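You operate a simulated robot arm through the tools that you are given. There is no shell and no other tool.

You are at the controls of a simulated robot arm. One attempt, no reset.

TASK
Build up the clamped motor, timed to turn Right, and turn-check it.
Fine: the white-banded bar, then the mat's brass disc, gear ring, blue disc and cover; the ring's stripe at the housing's line for that way; the clamp stays locked; the other bar and the pieces beside the mat stay.

It is judged by the outcome, as a careful person would: the job done as asked, and still so three seconds after it is handed in. It fails if anything else is knocked over, pushed out of place, dropped, spilled or broken. A push-on lid holds only when it is set on centred and level and pressed home; a screw cap is set on level and turned clockwise until tight.

THE ROBOT
A 7-joint arm with a fingered hand, fixed in place. Base frame: the origin is on the floor under the middle of its stand, x ahead of it, y to its left, z up. Units: m, degrees, N and s.
With the tool pointing down near the work surface it reaches from about 0.18 to 0.82 m from the base axis. Its first joint turns from -69.0 to 172.0 degrees. Payload 3.4 kg.
The tool frame sits at the grasp point between the pads (the TCP): z along the fingers, y along the line on which they close. The tips reach 0.039 m beyond it. The gripper opens to 0.18 m; its body begins 0.111 m behind the TCP. The gripper is a hand of 3 fingers: y runs from the thumb to the fingers, the wrist lies at [0, 0, -0.262] in the tool frame.
Orientation is told as [roll, pitch, yaw] about the base's x, y, z axes, in that order, counted from this pose: with the fingers straight down and closing along the base's y, the tool's x points along the base's -x, its y along +y and its z along -z.

THE INTERFACE
- The arm moves only by the tool move_arm. Its argument "commands" is a list of rows, each an object (a shift or turn left out is 0) with "translation": the shift along the base's x, y, z in m, a list of three; "delta_rot": the turn, a rotation vector about the base's x, y, z in degrees, a list of three. In form: [{"translation": [tx, ty, tz], "delta_rot": [wx, wy, wz]}, ...]. A call has 1 to 20 rows; each row shifts and turns the commanded pose from where the row before left it. Rows are played at 5 a second. More than 0.05 m and 8.6 degrees between two rows, and nothing of the call is played. Where a pose cannot be reached the arm comes as near as it can. A force on the tool above 40 N (or 10 N above the force at the start of the call, whichever is more), or a blocked arm, ends the call early, and 0.2 s more pass. In this call time passes only in rows, and 0.2 s behind the last. The reply holds the time, the measured pose of the TCP, the force on the tool along the base axes, the opening and the grip force, in the units named above and with some noise, with the torque about the TCP (base axes, N m) and any sound that the robot's microphone picked up.
- Cameras (640 x 400 px; columns grow to the right, rows downward): "scene" is fixed at [0.2203, 0.6504, 1.5434]; the picture's right is [-0.91, -0.41, 0.00], its down [-0.22, 0.48, -0.85] and it looks along [0.35, -0.77, -0.53] (base axes); focal length 307 px, centre (320, 200). "wrist" rides on the gripper at [0.063, -0.036, -0.128] in the tool frame; the picture's right is [0.50, 0.87, 0.00], its down [-0.75, 0.44, -0.49] and it looks along [-0.43, 0.25, 0.87] (tool axes); focal length 226 px, centre (320, 200). There is no depth. A picture from a camera that has moved, and an enlarged one, comes with that camera's place and axes in the base frame and with its lens.
- get_image(camera): a new picture of that camera. The clock stands still meanwhile.
- move_column(by): moves the trunk up (or, below 0, down) by that many m; the arm rides with it, the base frame stays. It gives what a move gives, with no picture.
- set_fingers(finger1, finger2, thumb_bend): sets how far each is bent, from 0 (flat) to 1 (curled in); at 0.3 the hand is open as for a grip, at 0.7 the pads meet at the TCP. One left out holds its place. A second passes; each finger stops where it meets its share of the squeeze, and holds until it gets a number again. It is the only way to open and close the hand. It gives what a move gives, with no picture; readings hold the bend of each and the force on the fingers (four entries, about 0 where the hand has none), thumb and palm.
- close_up(camera, box): a new picture of the part [left, top, right, bottom] of that camera's present view, enlarged. The clock stands still meanwhile.
- close_job(): hands the job in; it is judged then, once.

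Nothing tells you positions but the pictures and the camera data. Unless the task says otherwise, let go and move clear before handing in.

The tools are called after ">>>" as name(argument=value, ...) on one line, values as JSON. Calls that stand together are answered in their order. move_arm: Moves the arm, as the interface text tells. Its arguments: {"type":"object","properties":{"commands":{"type":"array"}},"required":["commands"]} The other tools are called the same way: move_column (by) moves the trunk up or down; set_fingers (finger1, finger2, thumb_bend) moves the fingers one by one; get_image (camera) takes a picture; close_up (camera, box) takes an enlarged picture of a part of a camera's view; close_job () hands the job in.

At the start:

```text
clock: 0.0
tcp_pos: [0.3631, -0.2214, 1.2446]
orientation: [0.1, 0.0, -0.1]
force: [0.8, -0.6, 0.6]
ft_torque: [0.0, 0.03, 0.0]
grip_width: 0.18
gripper_force: 0.0
shape: jaw
bend: [0.3, 0.3, 0.3]
finger forces: [0.0, 0.1, 0.0, 0.0, 0.1, 0.1]
trunk travel left (down, up): [-0.15, 0.392]
```

scene: 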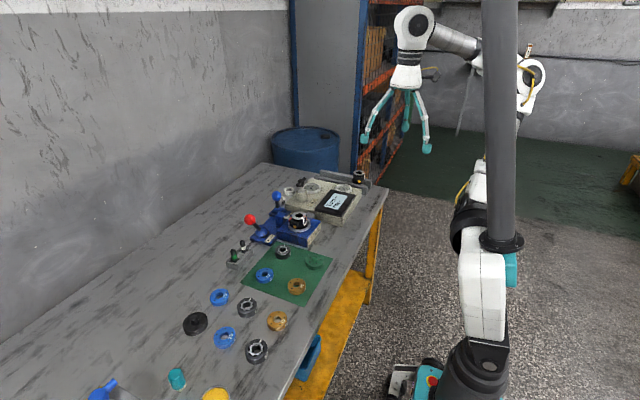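
wrist: 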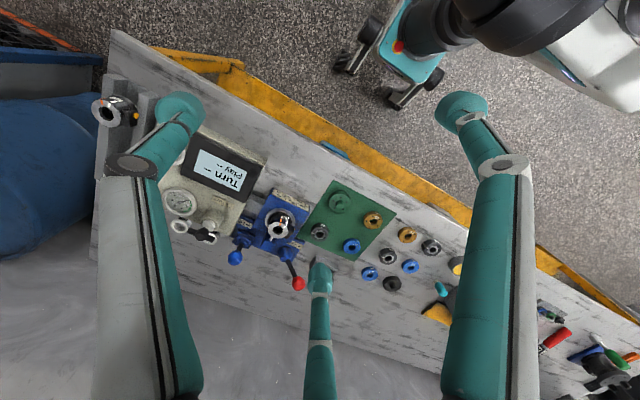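

I see a workbench with a blue clamp holding a motor housing, a green mat with pieces, a tester with a screen, and loose pieces beside the mat. I'll look closer at each area before moving.

>>> close_up(camera="scene", box=[220, 160, 380, 260])

>>> close_up(camera="scene", box=[180, 230, 340, 330])

>>> close_up(camera="wrist", box=[160, 130, 320, 230])

>>> close_up(camera="wrist", box=[240, 170, 400, 270])

```text
4.00 times, centred on (300, 210) of scene
camera zoom: at [0.2203, 0.6504, 1.5434], right [-0.91, -0.41, 0.0], down [-0.22, 0.48, -0.85], along [0.35, -0.77, -0.53], focal length 1227 px, centre (400, 160)
```

zoom: 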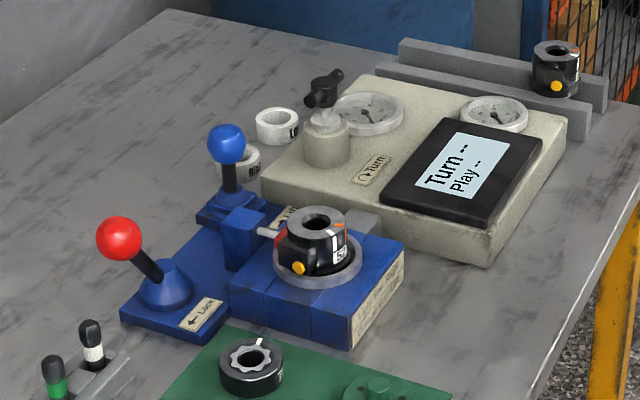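

```text
4.00 times, centred on (260, 280) of scene
camera zoom: at [0.2203, 0.6504, 1.5434], right [-0.91, -0.41, 0.0], down [-0.22, 0.48, -0.85], along [0.35, -0.77, -0.53], focal length 1227 px, centre (560, -120)
```

zoom: 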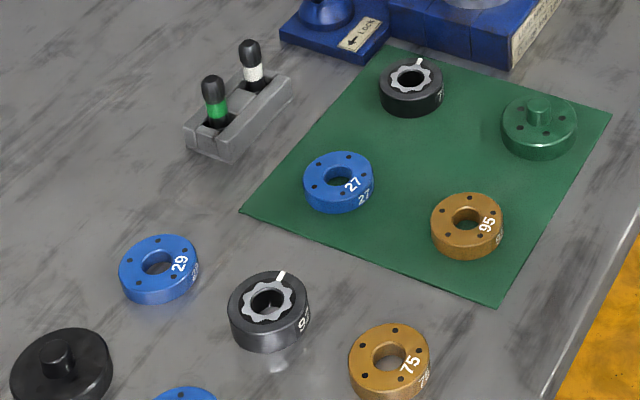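

```text
4.00 times, centred on (240, 180) of wrist
camera zoom: at [0.301, -0.2577, 1.3728], right [-0.5, 0.87, 0.0], down [0.75, 0.43, 0.49], along [0.43, 0.25, -0.87], focal length 904 px, centre (640, 280)
```

zoom: 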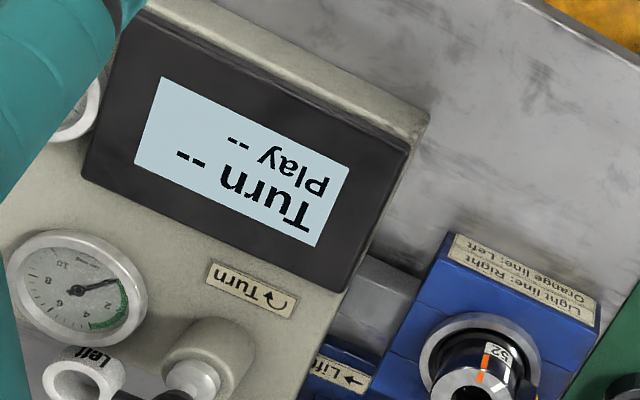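

```text
4.00 times, centred on (320, 220) of wrist
camera zoom: at [0.301, -0.2577, 1.3728], right [-0.5, 0.87, 0.0], down [0.75, 0.43, 0.49], along [0.43, 0.25, -0.87], focal length 904 px, centre (320, 120)
```

zoom: 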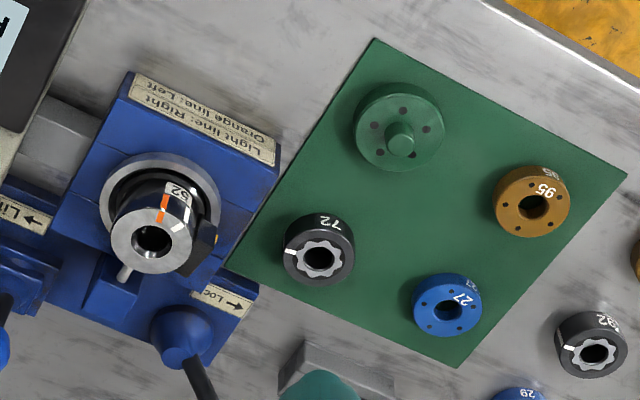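

The housing (about x 0.68, y -0.17, top near z 0.88) carries the label "Light line: Right / Orange line: Left". The mat parts lie near (0.56, 0.08), (0.68, -0.04), (0.675, 0.075) and (0.556, -0.042). I'll move the wrist camera in for closer views.

>>> move_arm(commands=[{"translation": [0.035, -0.002, -0.026]}, {"translation": [0.035, -0.002, -0.026]}, {"translation": [0.035, -0.002, -0.026]}, {"translation": [0.035, -0.002, -0.026]}, {"translation": [0.035, -0.002, -0.026]}, {"translation": [0.033, -0.003, -0.025]}])

>>> get_image(camera="wrist")

>>> close_up(camera="wrist", box=[220, 120, 420, 245])

```text
clock: 1.4
tcp_pos: [0.5719, -0.229, 1.0873]
orientation: [-0.1, 0.1, -0.1]
force: [0.2, -0.3, 0.1]
ft_torque: [-0.03, 0.01, -0.04]
grip_width: 0.1801
gripper_force: 0.0
shape: jaw
bend: [0.3, 0.3, 0.3]
finger forces: [0.0, 0.0, 0.0, 0.1, 0.1, 0.1]
trunk travel left (down, up): [-0.15, 0.392]
```

```text
taken
camera wrist: at [0.5102, -0.266, 1.2142], right [-0.5, 0.87, 0.0], down [0.75, 0.43, 0.49], along [0.43, 0.24, -0.87], focal length 226 px, centre (320, 200)
```

wrist: 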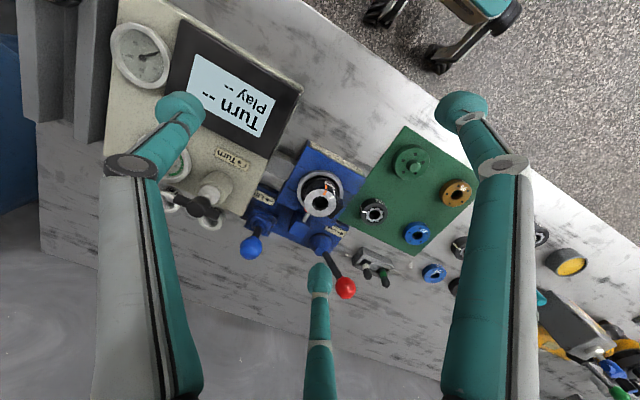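

```text
3.20 times, centred on (320, 182) of wrist
camera zoom: at [0.5102, -0.266, 1.2142], right [-0.5, 0.87, 0.0], down [0.75, 0.43, 0.49], along [0.43, 0.24, -0.87], focal length 723 px, centre (320, 256)
```

zoom: 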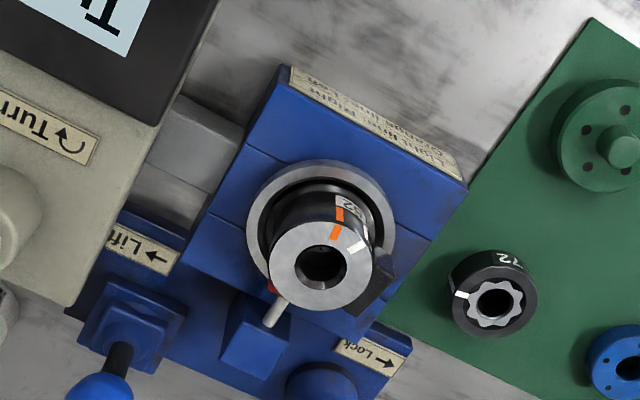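

The view is clear. I'll zoom strongly on the housing lines, the bars, the levers and the tester from here.

>>> close_up(camera="wrist", box=[290, 165, 350, 225])

>>> close_up(camera="wrist", box=[330, 225, 430, 305])

>>> close_up(camera="wrist", box=[140, 130, 300, 260])

>>> close_up(camera="wrist", box=[340, 130, 480, 260])

>>> close_up(camera="scene", box=[280, 205, 320, 235])

>>> close_up(camera="scene", box=[220, 235, 260, 275])

```text
6.67 times, centred on (320, 195) of wrist
camera zoom: at [0.5102, -0.266, 1.2142], right [-0.5, 0.87, 0.0], down [0.75, 0.43, 0.49], along [0.43, 0.24, -0.87], focal length 1507 px, centre (320, 233)
```

zoom: 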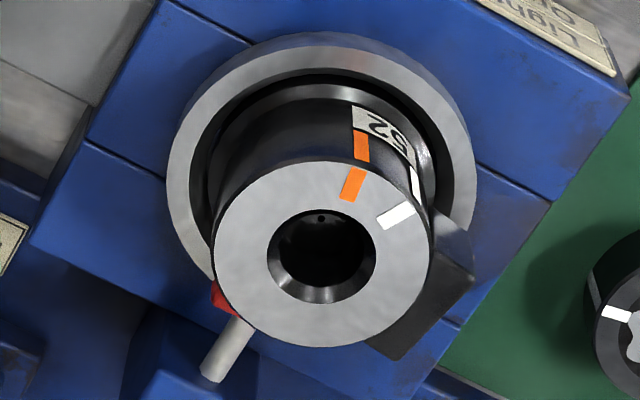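

```text
5.00 times, centred on (380, 265) of wrist
camera zoom: at [0.5102, -0.266, 1.2142], right [-0.5, 0.87, 0.0], down [0.75, 0.43, 0.49], along [0.43, 0.24, -0.87], focal length 1130 px, centre (20, -125)
```

zoom: 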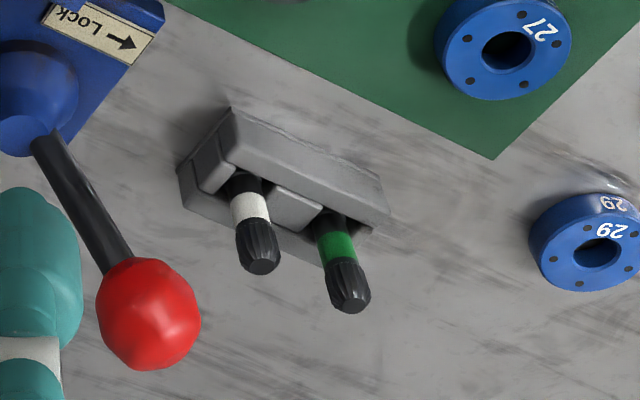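

```text
3.08 times, centred on (220, 195) of wrist
camera zoom: at [0.5102, -0.266, 1.2142], right [-0.5, 0.87, 0.0], down [0.75, 0.43, 0.49], along [0.43, 0.24, -0.87], focal length 696 px, centre (628, 215)
```

zoom: 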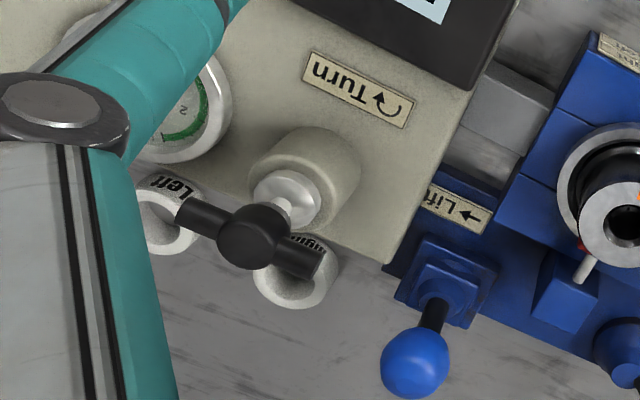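

```text
3.08 times, centred on (410, 195) of wrist
camera zoom: at [0.5102, -0.266, 1.2142], right [-0.5, 0.87, 0.0], down [0.75, 0.43, 0.49], along [0.43, 0.24, -0.87], focal length 696 px, centre (43, 215)
```

zoom: 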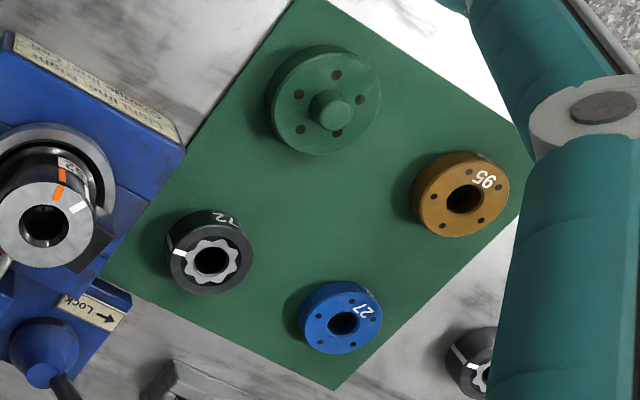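

```text
13.33 times, centred on (300, 220) of scene
camera zoom: at [0.2203, 0.6504, 1.5434], right [-0.91, -0.41, 0.0], down [-0.22, 0.48, -0.85], along [0.35, -0.77, -0.53], focal length 4091 px, centre (587, -67)
```

zoom: 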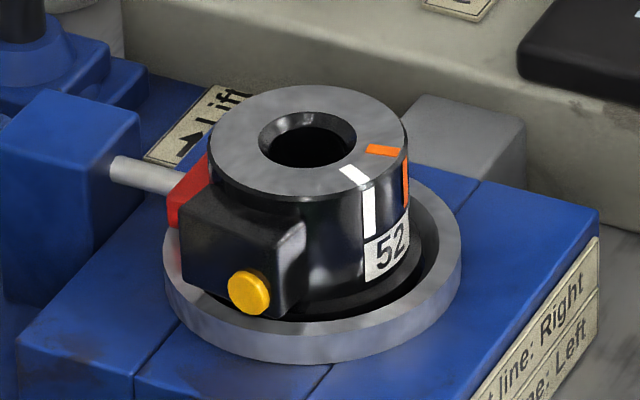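

```text
10.00 times, centred on (240, 255) of scene
camera zoom: at [0.2203, 0.6504, 1.5434], right [-0.91, -0.41, 0.0], down [-0.22, 0.48, -0.85], along [0.35, -0.77, -0.53], focal length 3068 px, centre (1120, -350)
```

zoom: 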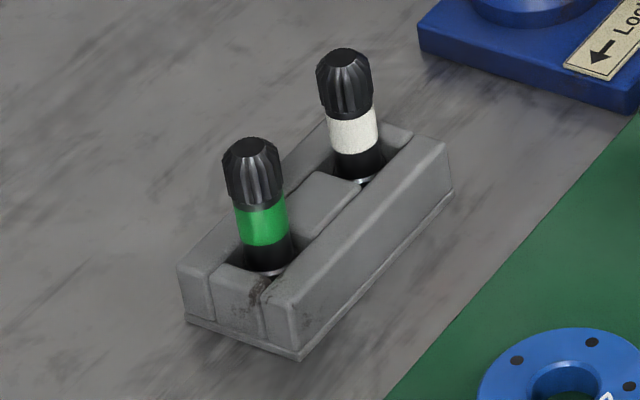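

>>> close_up(camera="scene", box=[270, 170, 330, 215])

>>> close_up(camera="scene", box=[310, 160, 380, 220])

>>> close_up(camera="scene", box=[240, 185, 300, 245])

>>> close_up(camera="scene", box=[170, 260, 300, 370])

```text
8.89 times, centred on (300, 192) of scene
camera zoom: at [0.2203, 0.6504, 1.5434], right [-0.91, -0.41, 0.0], down [-0.22, 0.48, -0.85], along [0.35, -0.77, -0.53], focal length 2728 px, centre (498, 267)
```

zoom: 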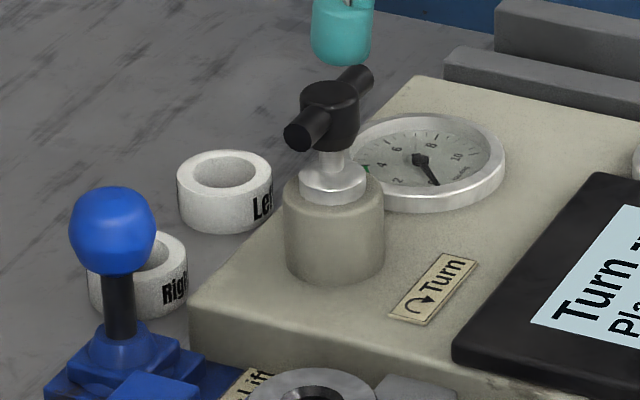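

```text
6.67 times, centred on (345, 190) of scene
camera zoom: at [0.2203, 0.6504, 1.5434], right [-0.91, -0.41, 0.0], down [-0.22, 0.48, -0.85], along [0.35, -0.77, -0.53], focal length 2046 px, centre (153, 267)
```

zoom: 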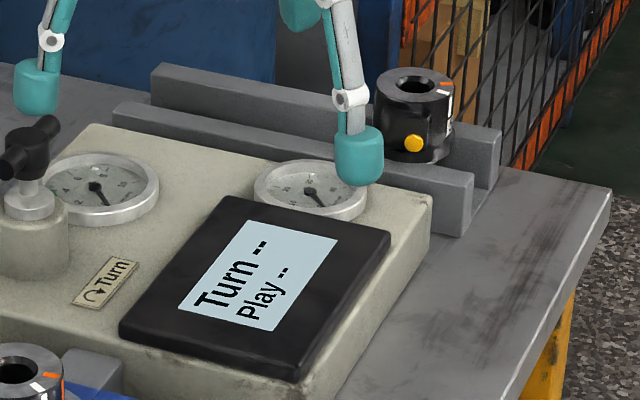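

```text
6.67 times, centred on (270, 215) of scene
camera zoom: at [0.2203, 0.6504, 1.5434], right [-0.91, -0.41, 0.0], down [-0.22, 0.48, -0.85], along [0.35, -0.77, -0.53], focal length 2046 px, centre (653, 100)
```

zoom: 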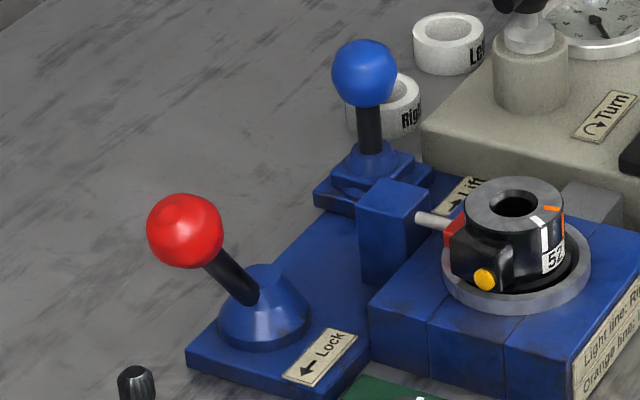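

```text
3.64 times, centred on (235, 315) of scene
camera zoom: at [0.2203, 0.6504, 1.5434], right [-0.91, -0.41, 0.0], down [-0.22, 0.48, -0.85], along [0.35, -0.77, -0.53], focal length 1116 px, centre (629, -218)
```

zoom: 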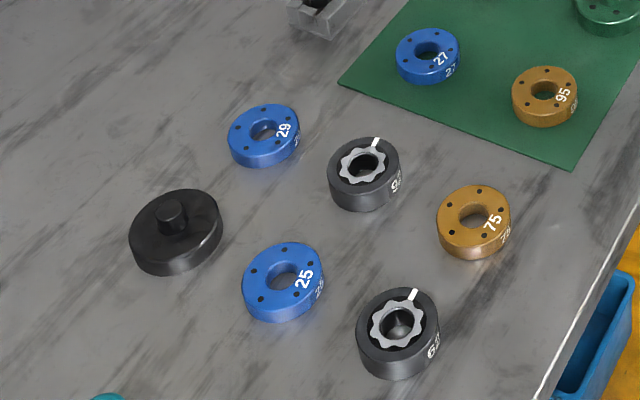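

The housing's white line bears about 150° from its centre (base frame). The bars stand in a grey rack near (0.79, 0.03), and the bench top is about z 0.80. Before approaching anything I'll check how the fingers close.

>>> set_fingers(finger1=0.5, finger2=0.5, thumb_bend=0.5)

>>> get_image(camera="wrist")

>>> close_up(camera="scene", box=[240, 60, 440, 200])

```text
clock: 2.4
tcp_pos: [0.5705, -0.2275, 1.0879]
orientation: [-0.1, -0.1, -0.1]
force: [0.1, 0.2, -0.1]
ft_torque: [0.0, 0.02, 0.02]
grip_width: 0.0731
gripper_force: 0.1
shape: fingers
bend: [0.5, 0.5, 0.5]
finger forces: [0.0, 0.1, 0.0, 0.0, 0.0, 0.0]
trunk travel left (down, up): [-0.15, 0.392]
```

```text
taken
camera wrist: at [0.508, -0.2654, 1.2159], right [-0.5, 0.87, 0.0], down [0.75, 0.44, 0.49], along [0.43, 0.24, -0.87], focal length 226 px, centre (320, 200)
```

wrist: 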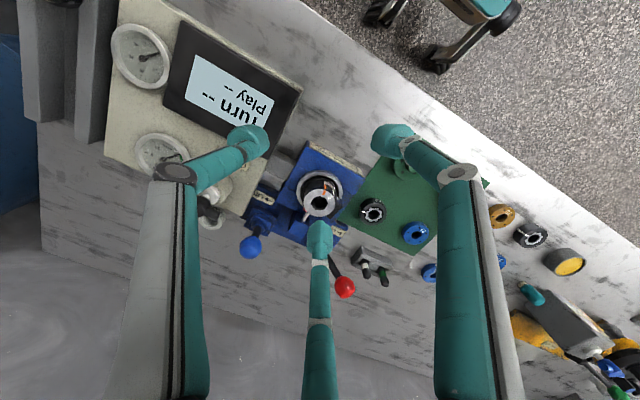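

```text
2.86 times, centred on (340, 130) of scene
camera zoom: at [0.2203, 0.6504, 1.5434], right [-0.91, -0.41, 0.0], down [-0.22, 0.48, -0.85], along [0.35, -0.77, -0.53], focal length 877 px, centre (263, 400)
```

zoom: 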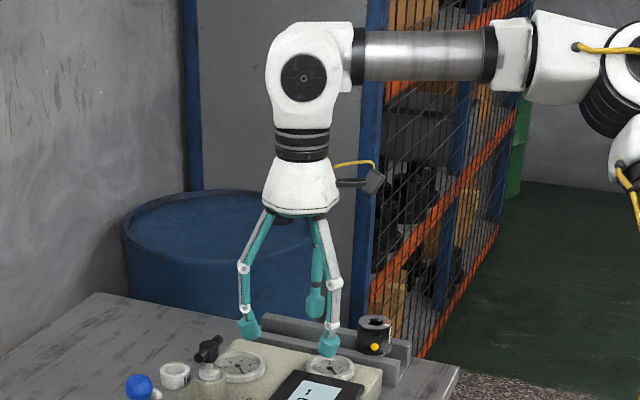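

>>> set_fingers(finger1=0.6, finger2=0.6, thumb_bend=0.6)

>>> close_up(camera="scene", box=[290, 120, 390, 190])

>>> close_up(camera="wrist", box=[220, 120, 420, 300])

```text
clock: 3.4
tcp_pos: [0.5699, -0.2273, 1.0881]
orientation: [-0.2, -0.1, 0.0]
force: [-0.3, 0.0, -0.3]
ft_torque: [-0.01, 0.01, -0.02]
grip_width: 0.0339
gripper_force: 0.1
shape: fingers
bend: [0.6, 0.6, 0.6]
finger forces: [0.1, 0.0, 0.1, 0.0, 0.1, 0.0]
trunk travel left (down, up): [-0.15, 0.392]
```

```text
5.71 times, centred on (340, 155) of scene
camera zoom: at [0.2203, 0.6504, 1.5434], right [-0.91, -0.41, 0.0], down [-0.22, 0.48, -0.85], along [0.35, -0.77, -0.53], focal length 1753 px, centre (206, 457)
```

zoom: 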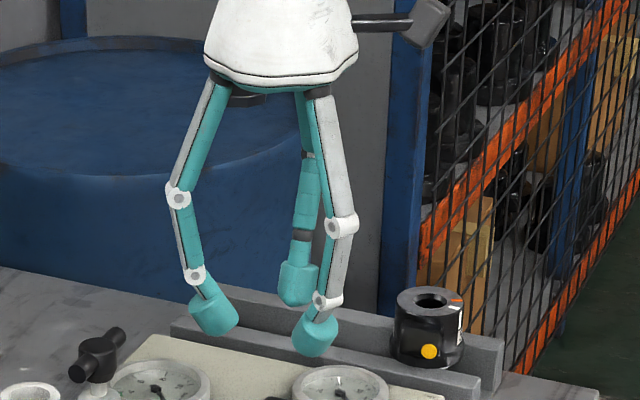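

```text
2.22 times, centred on (320, 210) of wrist
camera zoom: at [0.508, -0.2654, 1.2159], right [-0.5, 0.87, 0.0], down [0.75, 0.44, 0.49], along [0.43, 0.24, -0.87], focal length 502 px, centre (320, 178)
```

zoom: 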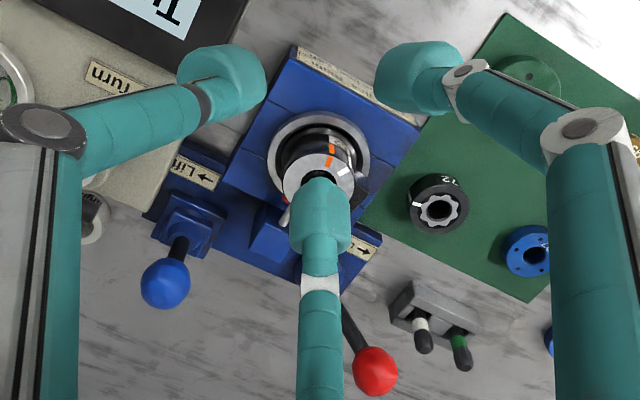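

The fingers sit 120° apart and narrow from 0.18 m at 0.3 bend to 0.034 m at 0.6. The white bar's top is at about (0.797, 0.02, 0.87), with the red lever ball close by at about (0.80, -0.04, 0.916). I'll move over for a closer look at the rack.

>>> move_arm(commands=[{"translation": [0.023, 0.036, -0.01]}, {"translation": [0.023, 0.036, -0.01]}, {"translation": [0.023, 0.036, -0.01]}, {"translation": [0.023, 0.036, -0.01]}, {"translation": [0.023, 0.036, -0.01]}, {"translation": [0.0225, 0.036, -0.011]}])

>>> get_image(camera="wrist")

>>> close_up(camera="wrist", box=[260, 140, 380, 220])

>>> close_up(camera="scene", box=[200, 150, 340, 270])

```text
clock: 4.8
tcp_pos: [0.6288, -0.1226, 1.011]
orientation: [-0.1, -0.2, 0.0]
force: [0.6, 0.5, 0.4]
ft_torque: [0.01, 0.0, 0.01]
grip_width: 0.034
gripper_force: 0.1
shape: fingers
bend: [0.6, 0.6, 0.6]
finger forces: [0.1, 0.0, 0.0, 0.0, 0.0, 0.1]
out of reach, approached as far as the arm can: row 3, 4, 5, 6
trunk travel left (down, up): [-0.15, 0.392]
```

```text
taken
camera wrist: at [0.5664, -0.1599, 1.1386], right [-0.5, 0.87, 0.0], down [0.75, 0.44, 0.49], along [0.43, 0.24, -0.87], focal length 226 px, centre (320, 200)
```

wrist: 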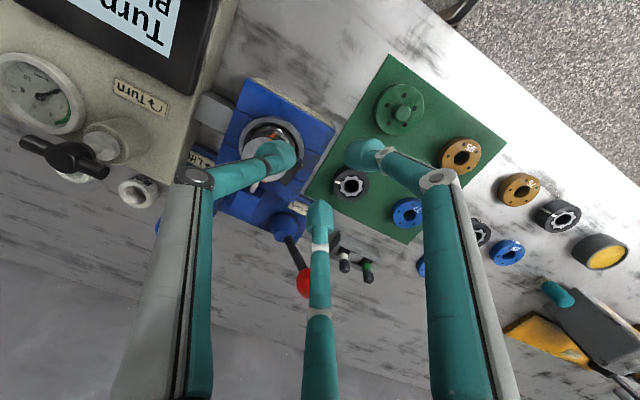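

```text
5.00 times, centred on (320, 180) of wrist
camera zoom: at [0.5664, -0.1599, 1.1386], right [-0.5, 0.87, 0.0], down [0.75, 0.44, 0.49], along [0.43, 0.24, -0.87], focal length 1130 px, centre (320, 300)
```

zoom: 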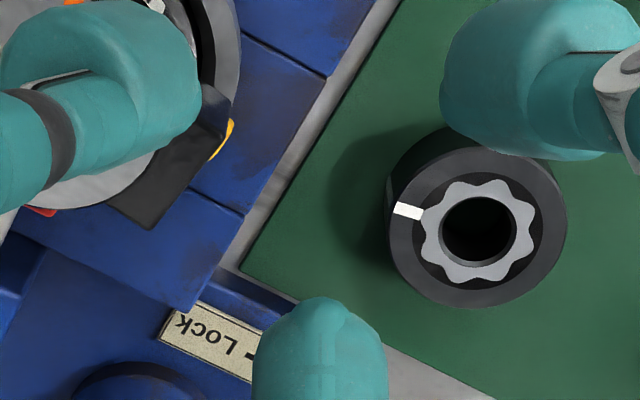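

```text
3.33 times, centred on (270, 210) of scene
camera zoom: at [0.2203, 0.6504, 1.5434], right [-0.91, -0.41, 0.0], down [-0.22, 0.48, -0.85], along [0.35, -0.77, -0.53], focal length 1023 px, centre (487, 167)
```

zoom: 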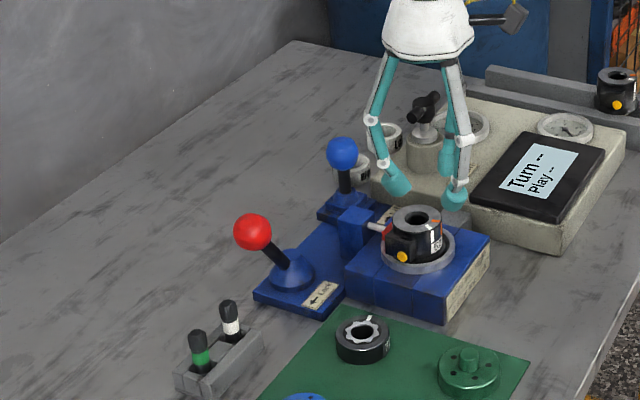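

The arm stopped short at (0.629, -0.123, 1.011) because it ran out of horizontal reach at this height. I'll raise the trunk so the shoulder is higher, then continue to the rack.

>>> move_column(by=0.2)

>>> move_arm(commands=[{"translation": [0.015, 0.02, -0.03]}, {"translation": [0.015, 0.02, -0.03]}, {"translation": [0.015, 0.02, -0.03]}, {"translation": [0.013, 0.02, -0.03]}, {"translation": [0.01, 0.02, -0.03]}, {"translation": [0.01, 0.01, -0.03]}])

>>> get_image(camera="wrist")

```text
clock: 7.0
tcp_pos: [0.5595, -0.1266, 1.3262]
orientation: [0.0, -12.0, -0.3]
force: [-0.2, -0.9, 0.0]
ft_torque: [-0.01, -0.01, 0.02]
grip_width: 0.0338
gripper_force: 0.0
shape: fingers
bend: [0.6, 0.6, 0.6]
finger forces: [0.0, 0.0, 0.0, 0.1, 0.0, 0.1]
trunk travel left (down, up): [-0.35, 0.192]
```

```text
clock: 8.4
tcp_pos: [0.6118, -0.1111, 1.1956]
orientation: [0.1, -11.8, -0.3]
force: [-0.2, 0.1, -0.5]
ft_torque: [-0.03, 0.02, 0.04]
grip_width: 0.0335
gripper_force: 0.1
shape: fingers
bend: [0.6, 0.6, 0.6]
finger forces: [0.0, 0.0, 0.0, 0.0, 0.0, 0.0]
out of reach, approached as far as the arm can: row 1, 2, 3, 4, 5, 6
trunk travel left (down, up): [-0.35, 0.192]
```

```text
taken
camera wrist: at [0.5253, -0.148, 1.3075], right [-0.48, 0.87, -0.1], down [0.64, 0.43, 0.64], along [0.6, 0.24, -0.76], focal length 226 px, centre (320, 200)
```

wrist: 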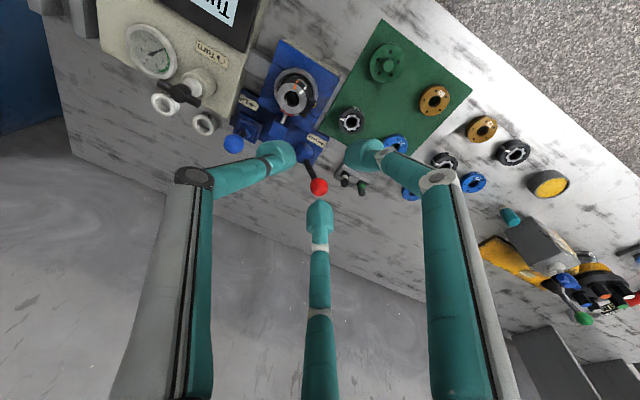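

The arm tilted and reported being out of reach after the trunk moved. I'll look at the whole scene to understand its posture before doing anything else.

>>> get_image(camera="scene")

```text
taken
```

scene: 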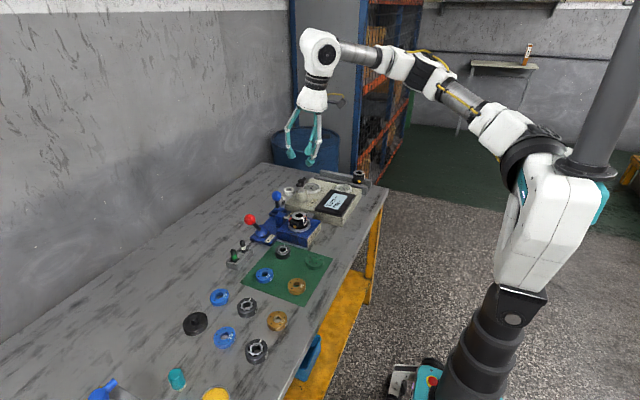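

The arm is near the edge of its reach at this height. I'll bring it back inward and lower to recover a clean vertical pose, and see how the commanded pose behaves.

>>> move_arm(commands=[{"translation": [-0.03, -0.01, -0.03]}, {"translation": [-0.03, -0.01, -0.03]}, {"translation": [-0.03, -0.01, -0.03]}, {"translation": [-0.03, 0, -0.02]}])

```text
clock: 9.4
tcp_pos: [0.4886, -0.137, 1.0881]
orientation: [0.0, -12.0, -0.4]
force: [0.2, 0.0, -0.8]
ft_torque: [-0.04, 0.0, 0.03]
grip_width: 0.0337
gripper_force: 0.0
shape: fingers
bend: [0.6, 0.6, 0.6]
finger forces: [0.0, 0.0, 0.0, 0.0, 0.0, 0.1]
trunk travel left (down, up): [-0.35, 0.192]
```

Each call starts from the measured pose, so the small tilt carried over. I'll undo the 12° pitch here.

>>> move_arm(commands=[{"delta_rot": [0, 6, 0]}, {"delta_rot": [0, 6, 0.3]}])

```text
clock: 10.0
tcp_pos: [0.4902, -0.1401, 1.0861]
orientation: [0.1, 0.3, -0.1]
force: [-0.5, 0.0, 0.0]
ft_torque: [-0.02, 0.02, 0.0]
grip_width: 0.0337
gripper_force: 0.0
shape: fingers
bend: [0.6, 0.6, 0.6]
finger forces: [0.1, 0.0, 0.0, 0.0, 0.0, 0.0]
trunk travel left (down, up): [-0.35, 0.192]
```

>>> move_arm(commands=[{"translation": [0.03, 0.018, -0.008]}, {"translation": [0.03, 0.018, -0.008]}, {"translation": [0.03, 0.018, -0.008]}, {"translation": [0.03, 0.018, -0.008]}, {"translation": [0.03, 0.018, -0.008]}, {"translation": [0.03, 0.018, -0.008]}, {"translation": [0.03, 0.018, -0.008]}])

>>> get_image(camera="scene")

```text
clock: 11.6
tcp_pos: [0.5972, -0.1321, 1.049]
orientation: [0.1, 0.0, 0.0]
force: [0.4, -0.6, -0.1]
ft_torque: [0.0, 0.0, 0.01]
grip_width: 0.0339
gripper_force: 0.1
shape: fingers
bend: [0.6, 0.6, 0.6]
finger forces: [0.0, 0.1, 0.0, 0.1, 0.1, 0.0]
out of reach, approached as far as the arm can: row 3, 4, 5, 6, 7
trunk travel left (down, up): [-0.35, 0.192]
```

```text
taken
```

scene: 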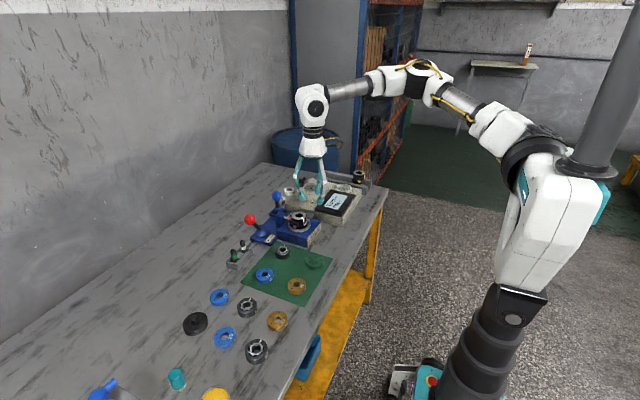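

The block seems tied to the y direction rather than the radius (stuck near azimuth -12°). I'll pull in to a smaller radius and try moving toward +y there.

>>> move_arm(commands=[{"translation": [-0.04, 0, 0.01]}, {"translation": [-0.04, 0, 0.01]}, {"translation": [-0.04, 0, 0.01]}, {"translation": [-0.04, 0, 0]}])

>>> move_arm(commands=[{"translation": [0, 0.03, 0]}, {"translation": [0, 0.03, 0]}, {"translation": [0, 0.03, 0]}, {"translation": [0, 0.03, 0]}])

```text
clock: 12.6
tcp_pos: [0.4322, -0.1331, 1.0813]
orientation: [0.0, 0.0, 0.0]
force: [-1.0, -0.8, -0.1]
ft_torque: [-0.01, 0.0, -0.01]
grip_width: 0.0337
gripper_force: 0.1
shape: fingers
bend: [0.6, 0.6, 0.6]
finger forces: [0.1, 0.0, 0.1, 0.0, 0.1, 0.2]
trunk travel left (down, up): [-0.35, 0.192]
```

```text
clock: 13.6
tcp_pos: [0.4341, -0.0444, 1.0809]
orientation: [-0.1, -0.1, -0.1]
force: [-0.3, 0.5, 0.3]
ft_torque: [0.02, -0.03, 0.01]
grip_width: 0.0341
gripper_force: 0.0
shape: fingers
bend: [0.6, 0.6, 0.6]
finger forces: [0.0, 0.0, 0.1, 0.0, 0.0, 0.0]
out of reach, approached as far as the arm can: row 4
trunk travel left (down, up): [-0.35, 0.192]
```

It looks like the last wrist joint is at its limit with yaw 0 rather than the arm being out of reach. The hand is 120°-symmetric, so I'll turn yaw by +60° and retry.

>>> move_arm(commands=[{"delta_rot": [0, 0, 8]}, {"delta_rot": [0, 0, 8]}, {"delta_rot": [0, 0, 8]}, {"delta_rot": [0, 0, 8]}, {"delta_rot": [0, 0, 8]}, {"delta_rot": [0, 0, 8]}, {"delta_rot": [0, 0, 8]}, {"delta_rot": [0, 0, 4]}])

>>> move_arm(commands=[{"translation": [0.03, 0.01, -0.005]}, {"translation": [0.03, 0.01, -0.005]}, {"translation": [0.03, 0.01, -0.005]}, {"translation": [0.03, 0.01, -0.005]}, {"translation": [0.03, 0.01, -0.005]}, {"translation": [0.03, 0.01, -0.005]}])

```text
clock: 15.4
tcp_pos: [0.4364, -0.0438, 1.0786]
orientation: [0.0, 0.0, 60.1]
force: [-0.7, -0.1, 0.5]
ft_torque: [-0.01, 0.02, 0.02]
grip_width: 0.034
gripper_force: 0.1
shape: fingers
bend: [0.6, 0.6, 0.6]
finger forces: [0.1, 0.1, 0.0, 0.0, 0.0, 0.1]
trunk travel left (down, up): [-0.35, 0.192]
```

```text
clock: 16.8
tcp_pos: [0.544, -0.0866, 1.0687]
orientation: [0.1, -0.3, 60.1]
force: [0.9, 0.4, 0.4]
ft_torque: [0.0, 0.0, 0.01]
grip_width: 0.0338
gripper_force: 0.1
shape: fingers
bend: [0.6, 0.6, 0.6]
finger forces: [0.1, 0.0, 0.0, 0.0, 0.0, 0.0]
out of reach, approached as far as the arm can: row 1, 2, 3, 4, 5, 6
trunk travel left (down, up): [-0.35, 0.192]
```

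>>> get_image(camera="scene")

>>> get_image(camera="wrist")

```text
taken
```

scene: 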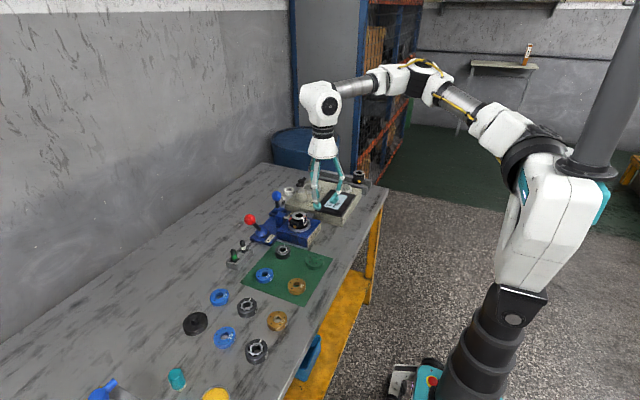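

```text
taken
camera wrist: at [0.545, -0.1618, 1.1978], right [-1.0, 0.0, 0.0], down [0.0, 0.87, 0.5], along [0.0, 0.5, -0.87], focal length 226 px, centre (320, 200)
```

wrist: 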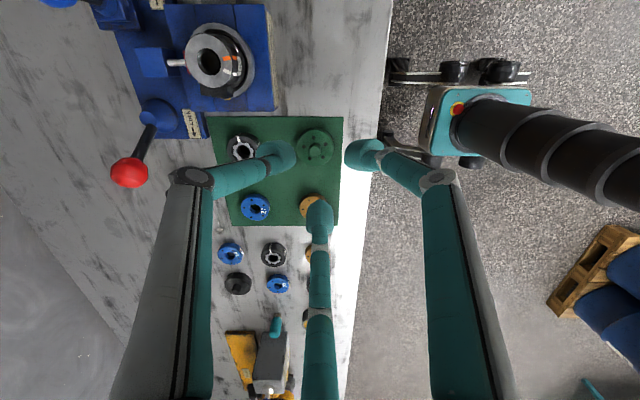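

>>> move_arm(commands=[{"translation": [-0.01, 0, -0.03]}, {"translation": [-0.01, 0, -0.03]}, {"translation": [0, 0, -0.03]}, {"translation": [0, 0, -0.02]}])

>>> move_arm(commands=[{"translation": [0, 0.03, 0]}, {"translation": [0, 0.03, 0]}, {"translation": [0, 0.03, 0]}, {"translation": [0, 0.03, 0]}])

```text
clock: 17.8
tcp_pos: [0.5158, -0.0969, 0.9664]
orientation: [0.0, -0.1, 60.0]
force: [-0.5, -0.2, -0.1]
ft_torque: [0.01, 0.03, -0.01]
grip_width: 0.0337
gripper_force: 0.0
shape: fingers
bend: [0.6, 0.6, 0.6]
finger forces: [0.1, 0.1, 0.1, 0.1, 0.1, 0.1]
out of reach, approached as far as the arm can: row 3, 4
trunk travel left (down, up): [-0.35, 0.192]
```

```text
clock: 18.8
tcp_pos: [0.4794, -0.0712, 0.9921]
orientation: [0.0, -0.1, 60.0]
force: [-1.0, 0.7, -0.5]
ft_torque: [-0.02, 0.0, 0.03]
grip_width: 0.034
gripper_force: 0.1
shape: fingers
bend: [0.6, 0.6, 0.6]
finger forces: [0.0, 0.0, 0.0, 0.0, 0.0, 0.0]
out of reach, approached as far as the arm can: row 1, 2, 3, 4
trunk travel left (down, up): [-0.35, 0.192]
```

The stop always occurs near azimuth -9°, whatever the height or yaw, so a joint in this arm posture must be at its limit. I'll study the arm closely.

>>> close_up(camera="scene", box=[280, 0, 640, 225])

>>> close_up(camera="scene", box=[400, 100, 640, 400])

```text
1.78 times, centred on (460, 112) of scene
camera zoom: at [0.2203, 0.6504, 1.5434], right [-0.91, -0.41, 0.0], down [-0.22, 0.48, -0.85], along [0.35, -0.77, -0.53], focal length 546 px, centre (71, 356)
```

zoom: 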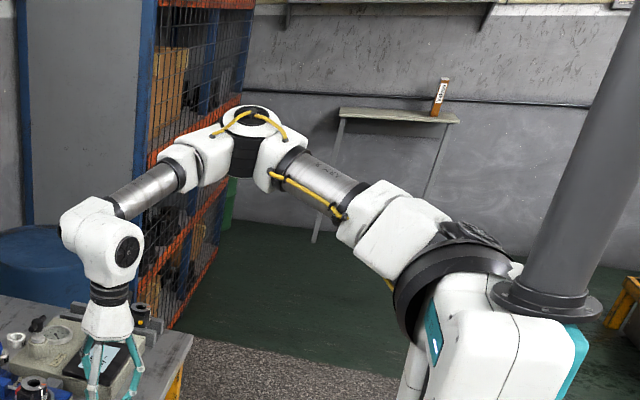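

```text
1.33 times, centred on (520, 250) of scene
camera zoom: at [0.2203, 0.6504, 1.5434], right [-0.91, -0.41, 0.0], down [-0.22, 0.48, -0.85], along [0.35, -0.77, -0.53], focal length 409 px, centre (53, 133)
```

zoom: 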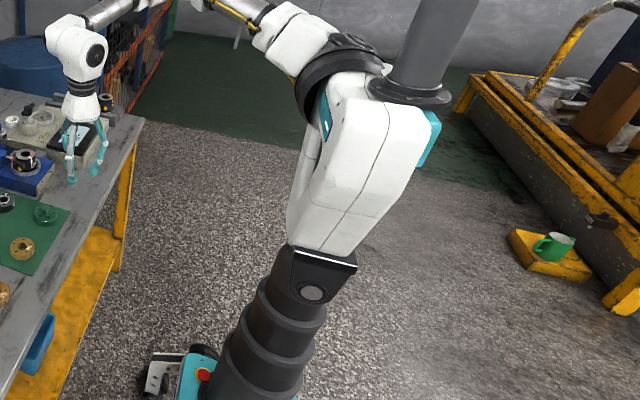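

The elbow is swung out sideways to the -y side, and one joint there is saturated. I'll raise the hand, pull it in close to the body, then try swinging toward +y from there.

>>> move_arm(commands=[{"translation": [-0.02, -0.02, 0.04]}, {"translation": [-0.03, -0.01, 0.04]}, {"translation": [-0.04, 0, 0.03]}, {"translation": [-0.04, 0, 0.02]}, {"translation": [-0.04, 0, 0.0]}])

>>> move_arm(commands=[{"translation": [0, 0.03, 0]}, {"translation": [0, 0.03, 0]}, {"translation": [0, 0.03, 0]}, {"translation": [0, 0.03, 0]}, {"translation": [0, 0.03, 0]}, {"translation": [0, 0.03, 0]}])

>>> get_image(camera="scene")

```text
refused: row 2 steps farther than a row can; nothing moved
```

```text
clock: 20.2
tcp_pos: [0.4493, -0.052, 1.0193]
orientation: [0.1, 0.0, 60.0]
force: [-0.5, 0.1, 0.4]
ft_torque: [0.0, 0.02, 0.0]
grip_width: 0.034
gripper_force: 0.1
shape: fingers
bend: [0.6, 0.6, 0.6]
finger forces: [0.0, 0.1, 0.0, 0.0, 0.0, 0.0]
out of reach, approached as far as the arm can: row 1, 2, 3, 4, 5, 6
trunk travel left (down, up): [-0.35, 0.192]
```

```text
taken
```

scene: 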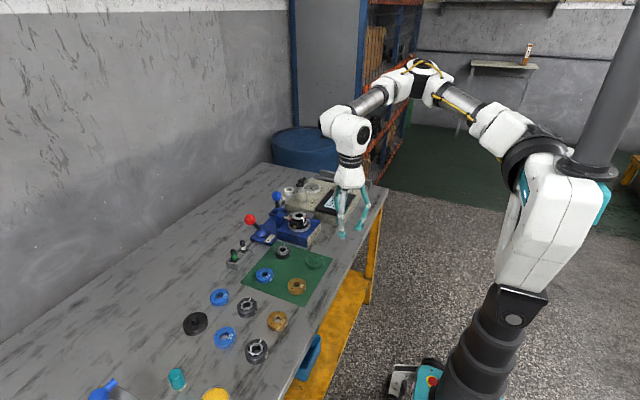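

The upper arm has not moved through any of these attempts, so a shoulder joint is pinned. I'll go back to a start-like retracted pose and look at the shoulder there.

>>> move_arm(commands=[{"translation": [-0.01, -0.02, 0.04]}, {"translation": [-0.01, -0.02, 0.04]}, {"translation": [-0.01, -0.02, 0.04]}, {"translation": [-0.01, -0.02, 0.04]}, {"translation": [-0.01, -0.02, 0.04]}, {"translation": [-0.01, -0.02, 0.04]}, {"translation": [-0.01, -0.02, 0.04]}, {"translation": [-0.01, -0.02, 0.04]}, {"translation": [0, -0.01, 0.04]}, {"translation": [0, 0, 0.04]}])

>>> get_image(camera="scene")

```text
clock: 22.4
tcp_pos: [0.3686, -0.2256, 1.4185]
orientation: [0.2, 0.0, 59.9]
force: [0.7, 0.0, -0.5]
ft_torque: [0.0, -0.01, 0.0]
grip_width: 0.0336
gripper_force: 0.1
shape: fingers
bend: [0.6, 0.6, 0.6]
finger forces: [0.0, 0.0, 0.0, 0.1, 0.1, 0.0]
trunk travel left (down, up): [-0.35, 0.192]
```

```text
taken
```

scene: 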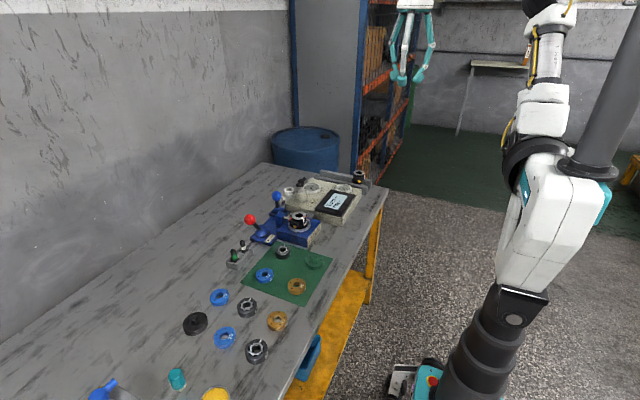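

Here the upper arm points upward. I'll try sweeping the hand toward +y at this height and see whether the shoulder follows.

>>> move_arm(commands=[{"translation": [0, 0.04, 0]}, {"translation": [0, 0.04, 0]}, {"translation": [0, 0.04, 0]}, {"translation": [0, 0.04, 0]}, {"translation": [0, 0.04, 0]}, {"translation": [0, 0.04, 0]}, {"translation": [0, 0.04, 0]}])

>>> get_image(camera="scene")

```text
clock: 24.0
tcp_pos: [0.3423, -0.0759, 1.397]
orientation: [-0.1, -0.1, 59.9]
force: [-0.3, -0.2, 0.9]
ft_torque: [0.01, -0.03, 0.0]
grip_width: 0.0335
gripper_force: 0.0
shape: fingers
bend: [0.6, 0.6, 0.6]
finger forces: [0.0, 0.0, 0.0, 0.1, 0.1, 0.0]
out of reach, approached as far as the arm can: row 4, 5, 6, 7
trunk travel left (down, up): [-0.35, 0.192]
```

```text
taken
```

scene: 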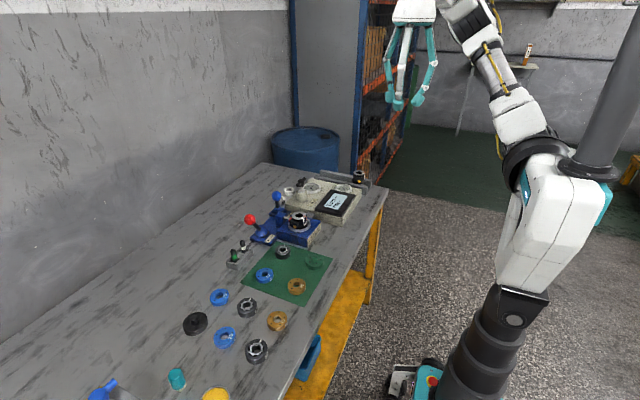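

Stuck again at about the same azimuth. To understand the shoulder limit, I'll sweep the other way at this safe height and see how far the arm turns to -y.

>>> move_arm(commands=[{"translation": [0.01, -0.045, 0]}, {"translation": [0.01, -0.045, 0]}, {"translation": [0.0, -0.045, 0]}, {"translation": [0.0, -0.045, 0]}, {"translation": [-0.02, -0.04, 0]}, {"translation": [-0.02, -0.04, 0]}, {"translation": [-0.03, -0.035, 0]}, {"translation": [-0.03, -0.035, 0]}])

>>> get_image(camera="scene")

```text
clock: 25.8
tcp_pos: [0.263, -0.4125, 1.3956]
orientation: [-0.1, -0.1, 60.0]
force: [-0.3, 0.1, 0.0]
ft_torque: [-0.04, -0.05, 0.0]
grip_width: 0.0339
gripper_force: 0.1
shape: fingers
bend: [0.6, 0.6, 0.6]
finger forces: [0.0, 0.0, 0.0, 0.0, 0.0, 0.0]
trunk travel left (down, up): [-0.35, 0.192]
```

```text
taken
```

scene: 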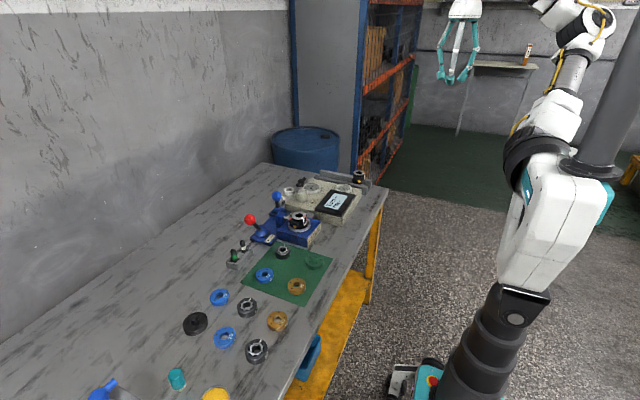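

I'd like to rule out the raised trunk as the cause. I'll lower the trunk back to its starting height, return to a pose like the start, and test a sweep toward +y at a small radius.

>>> move_arm(commands=[{"translation": [0.03, 0.035, 0]}, {"translation": [0.03, 0.035, 0]}, {"translation": [0.02, 0.04, 0.01]}, {"translation": [0.02, 0.04, 0.01]}, {"translation": [0.0, 0.04, 0.02]}])

>>> move_column(by=-0.2)

>>> get_image(camera="scene")

```text
clock: 27.0
tcp_pos: [0.3693, -0.2175, 1.4342]
orientation: [0.0, -0.1, 59.9]
force: [0.0, 0.0, -1.2]
ft_torque: [0.01, -0.01, 0.01]
grip_width: 0.0337
gripper_force: 0.0
shape: fingers
bend: [0.6, 0.6, 0.6]
finger forces: [0.0, 0.1, 0.1, 0.0, 0.1, 0.1]
trunk travel left (down, up): [-0.35, 0.192]
```

```text
clock: 29.1
tcp_pos: [0.3644, -0.2172, 1.2365]
orientation: [0.0, 0.0, 60.1]
force: [0.0, -0.4, 0.7]
ft_torque: [-0.03, 0.0, 0.02]
grip_width: 0.0339
gripper_force: 0.1
shape: fingers
bend: [0.6, 0.6, 0.6]
finger forces: [0.0, 0.0, 0.1, 0.0, 0.0, 0.0]
trunk travel left (down, up): [-0.15, 0.392]
```

```text
taken
```

scene: 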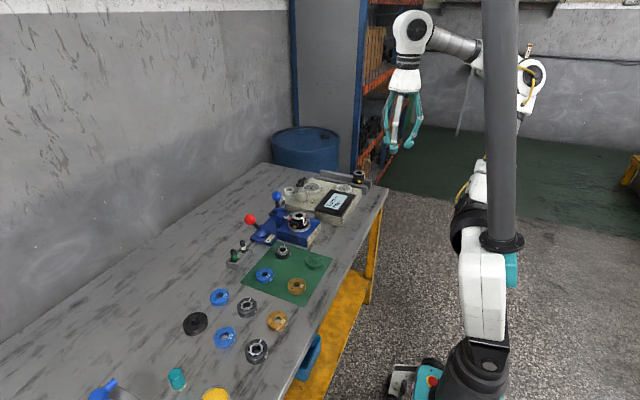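

I'm back at the starting posture. I'll zoom in on the shoulder to work out its axis.

>>> close_up(camera="scene", box=[380, 0, 600, 150])

>>> close_up(camera="scene", box=[420, 140, 560, 240])

>>> close_up(camera="scene", box=[380, 200, 580, 400])

```text
2.67 times, centred on (490, 75) of scene
camera zoom: at [0.2203, 0.6504, 1.5434], right [-0.91, -0.41, 0.0], down [-0.22, 0.48, -0.85], along [0.35, -0.77, -0.53], focal length 818 px, centre (-133, 533)
```

zoom: 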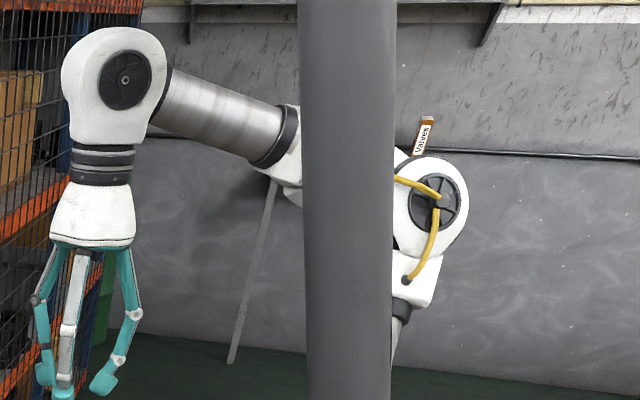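

```text
4.00 times, centred on (490, 190) of scene
camera zoom: at [0.2203, 0.6504, 1.5434], right [-0.91, -0.41, 0.0], down [-0.22, 0.48, -0.85], along [0.35, -0.77, -0.53], focal length 1227 px, centre (-360, 240)
```

zoom: 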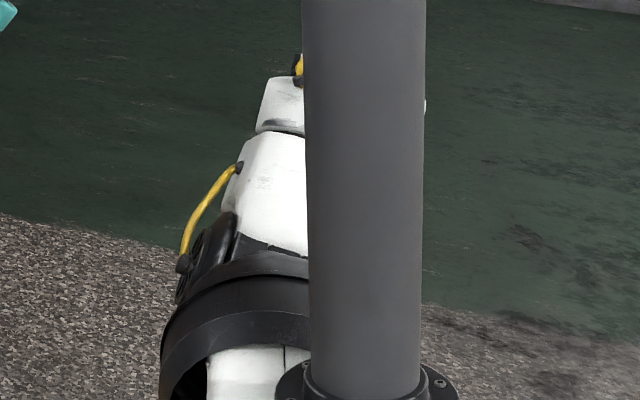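

```text
2.00 times, centred on (480, 300) of scene
camera zoom: at [0.2203, 0.6504, 1.5434], right [-0.91, -0.41, 0.0], down [-0.22, 0.48, -0.85], along [0.35, -0.77, -0.53], focal length 614 px, centre (0, 0)
```

zoom: 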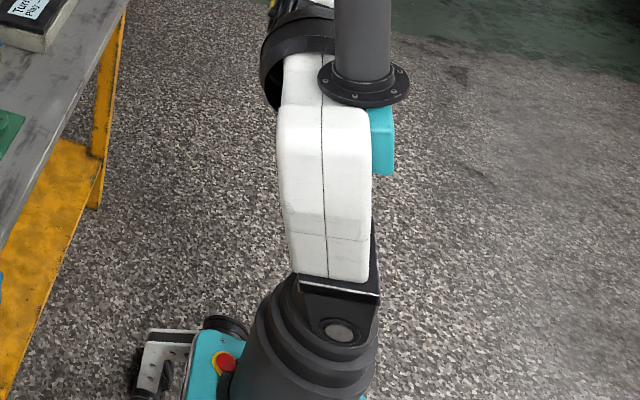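

The trunk leans a little as it moves, and that changed the arm's posture. With the trunk back at its original height, I'll try a lower, closer-in path and then sweep to +y.

>>> move_arm(commands=[{"translation": [0.01, 0, -0.04]}, {"translation": [0.01, 0, -0.04]}, {"translation": [0.01, 0, -0.04]}, {"translation": [0.01, 0, -0.04]}, {"translation": [0.01, 0, -0.03]}])

>>> move_arm(commands=[{"translation": [0, 0.03, 0]}, {"translation": [0, 0.03, 0]}, {"translation": [0, 0.03, 0]}, {"translation": [0, 0.03, 0]}, {"translation": [0, 0.03, 0]}, {"translation": [0, 0.03, 0]}, {"translation": [0, 0.03, 0]}, {"translation": [0, 0.03, 0]}])

>>> get_image(camera="scene")

```text
clock: 30.3
tcp_pos: [0.4166, -0.2187, 1.0451]
orientation: [0.1, 0.0, 60.1]
force: [-0.9, -0.8, 0.3]
ft_torque: [0.04, 0.01, -0.02]
grip_width: 0.0337
gripper_force: 0.0
shape: fingers
bend: [0.6, 0.6, 0.6]
finger forces: [0.0, 0.0, 0.0, 0.0, 0.0, 0.1]
trunk travel left (down, up): [-0.15, 0.392]
```

```text
clock: 32.1
tcp_pos: [0.418, -0.0382, 1.0462]
orientation: [0.1, -0.1, 59.9]
force: [0.7, 0.2, -1.2]
ft_torque: [0.01, 0.03, -0.02]
grip_width: 0.034
gripper_force: 0.1
shape: fingers
bend: [0.6, 0.6, 0.6]
finger forces: [0.0, 0.1, 0.0, 0.0, 0.0, 0.0]
out of reach, approached as far as the arm can: row 7, 8
trunk travel left (down, up): [-0.15, 0.392]
```

```text
taken
```

scene: 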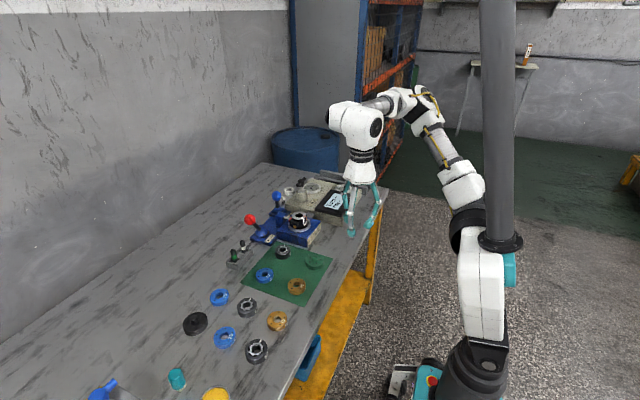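

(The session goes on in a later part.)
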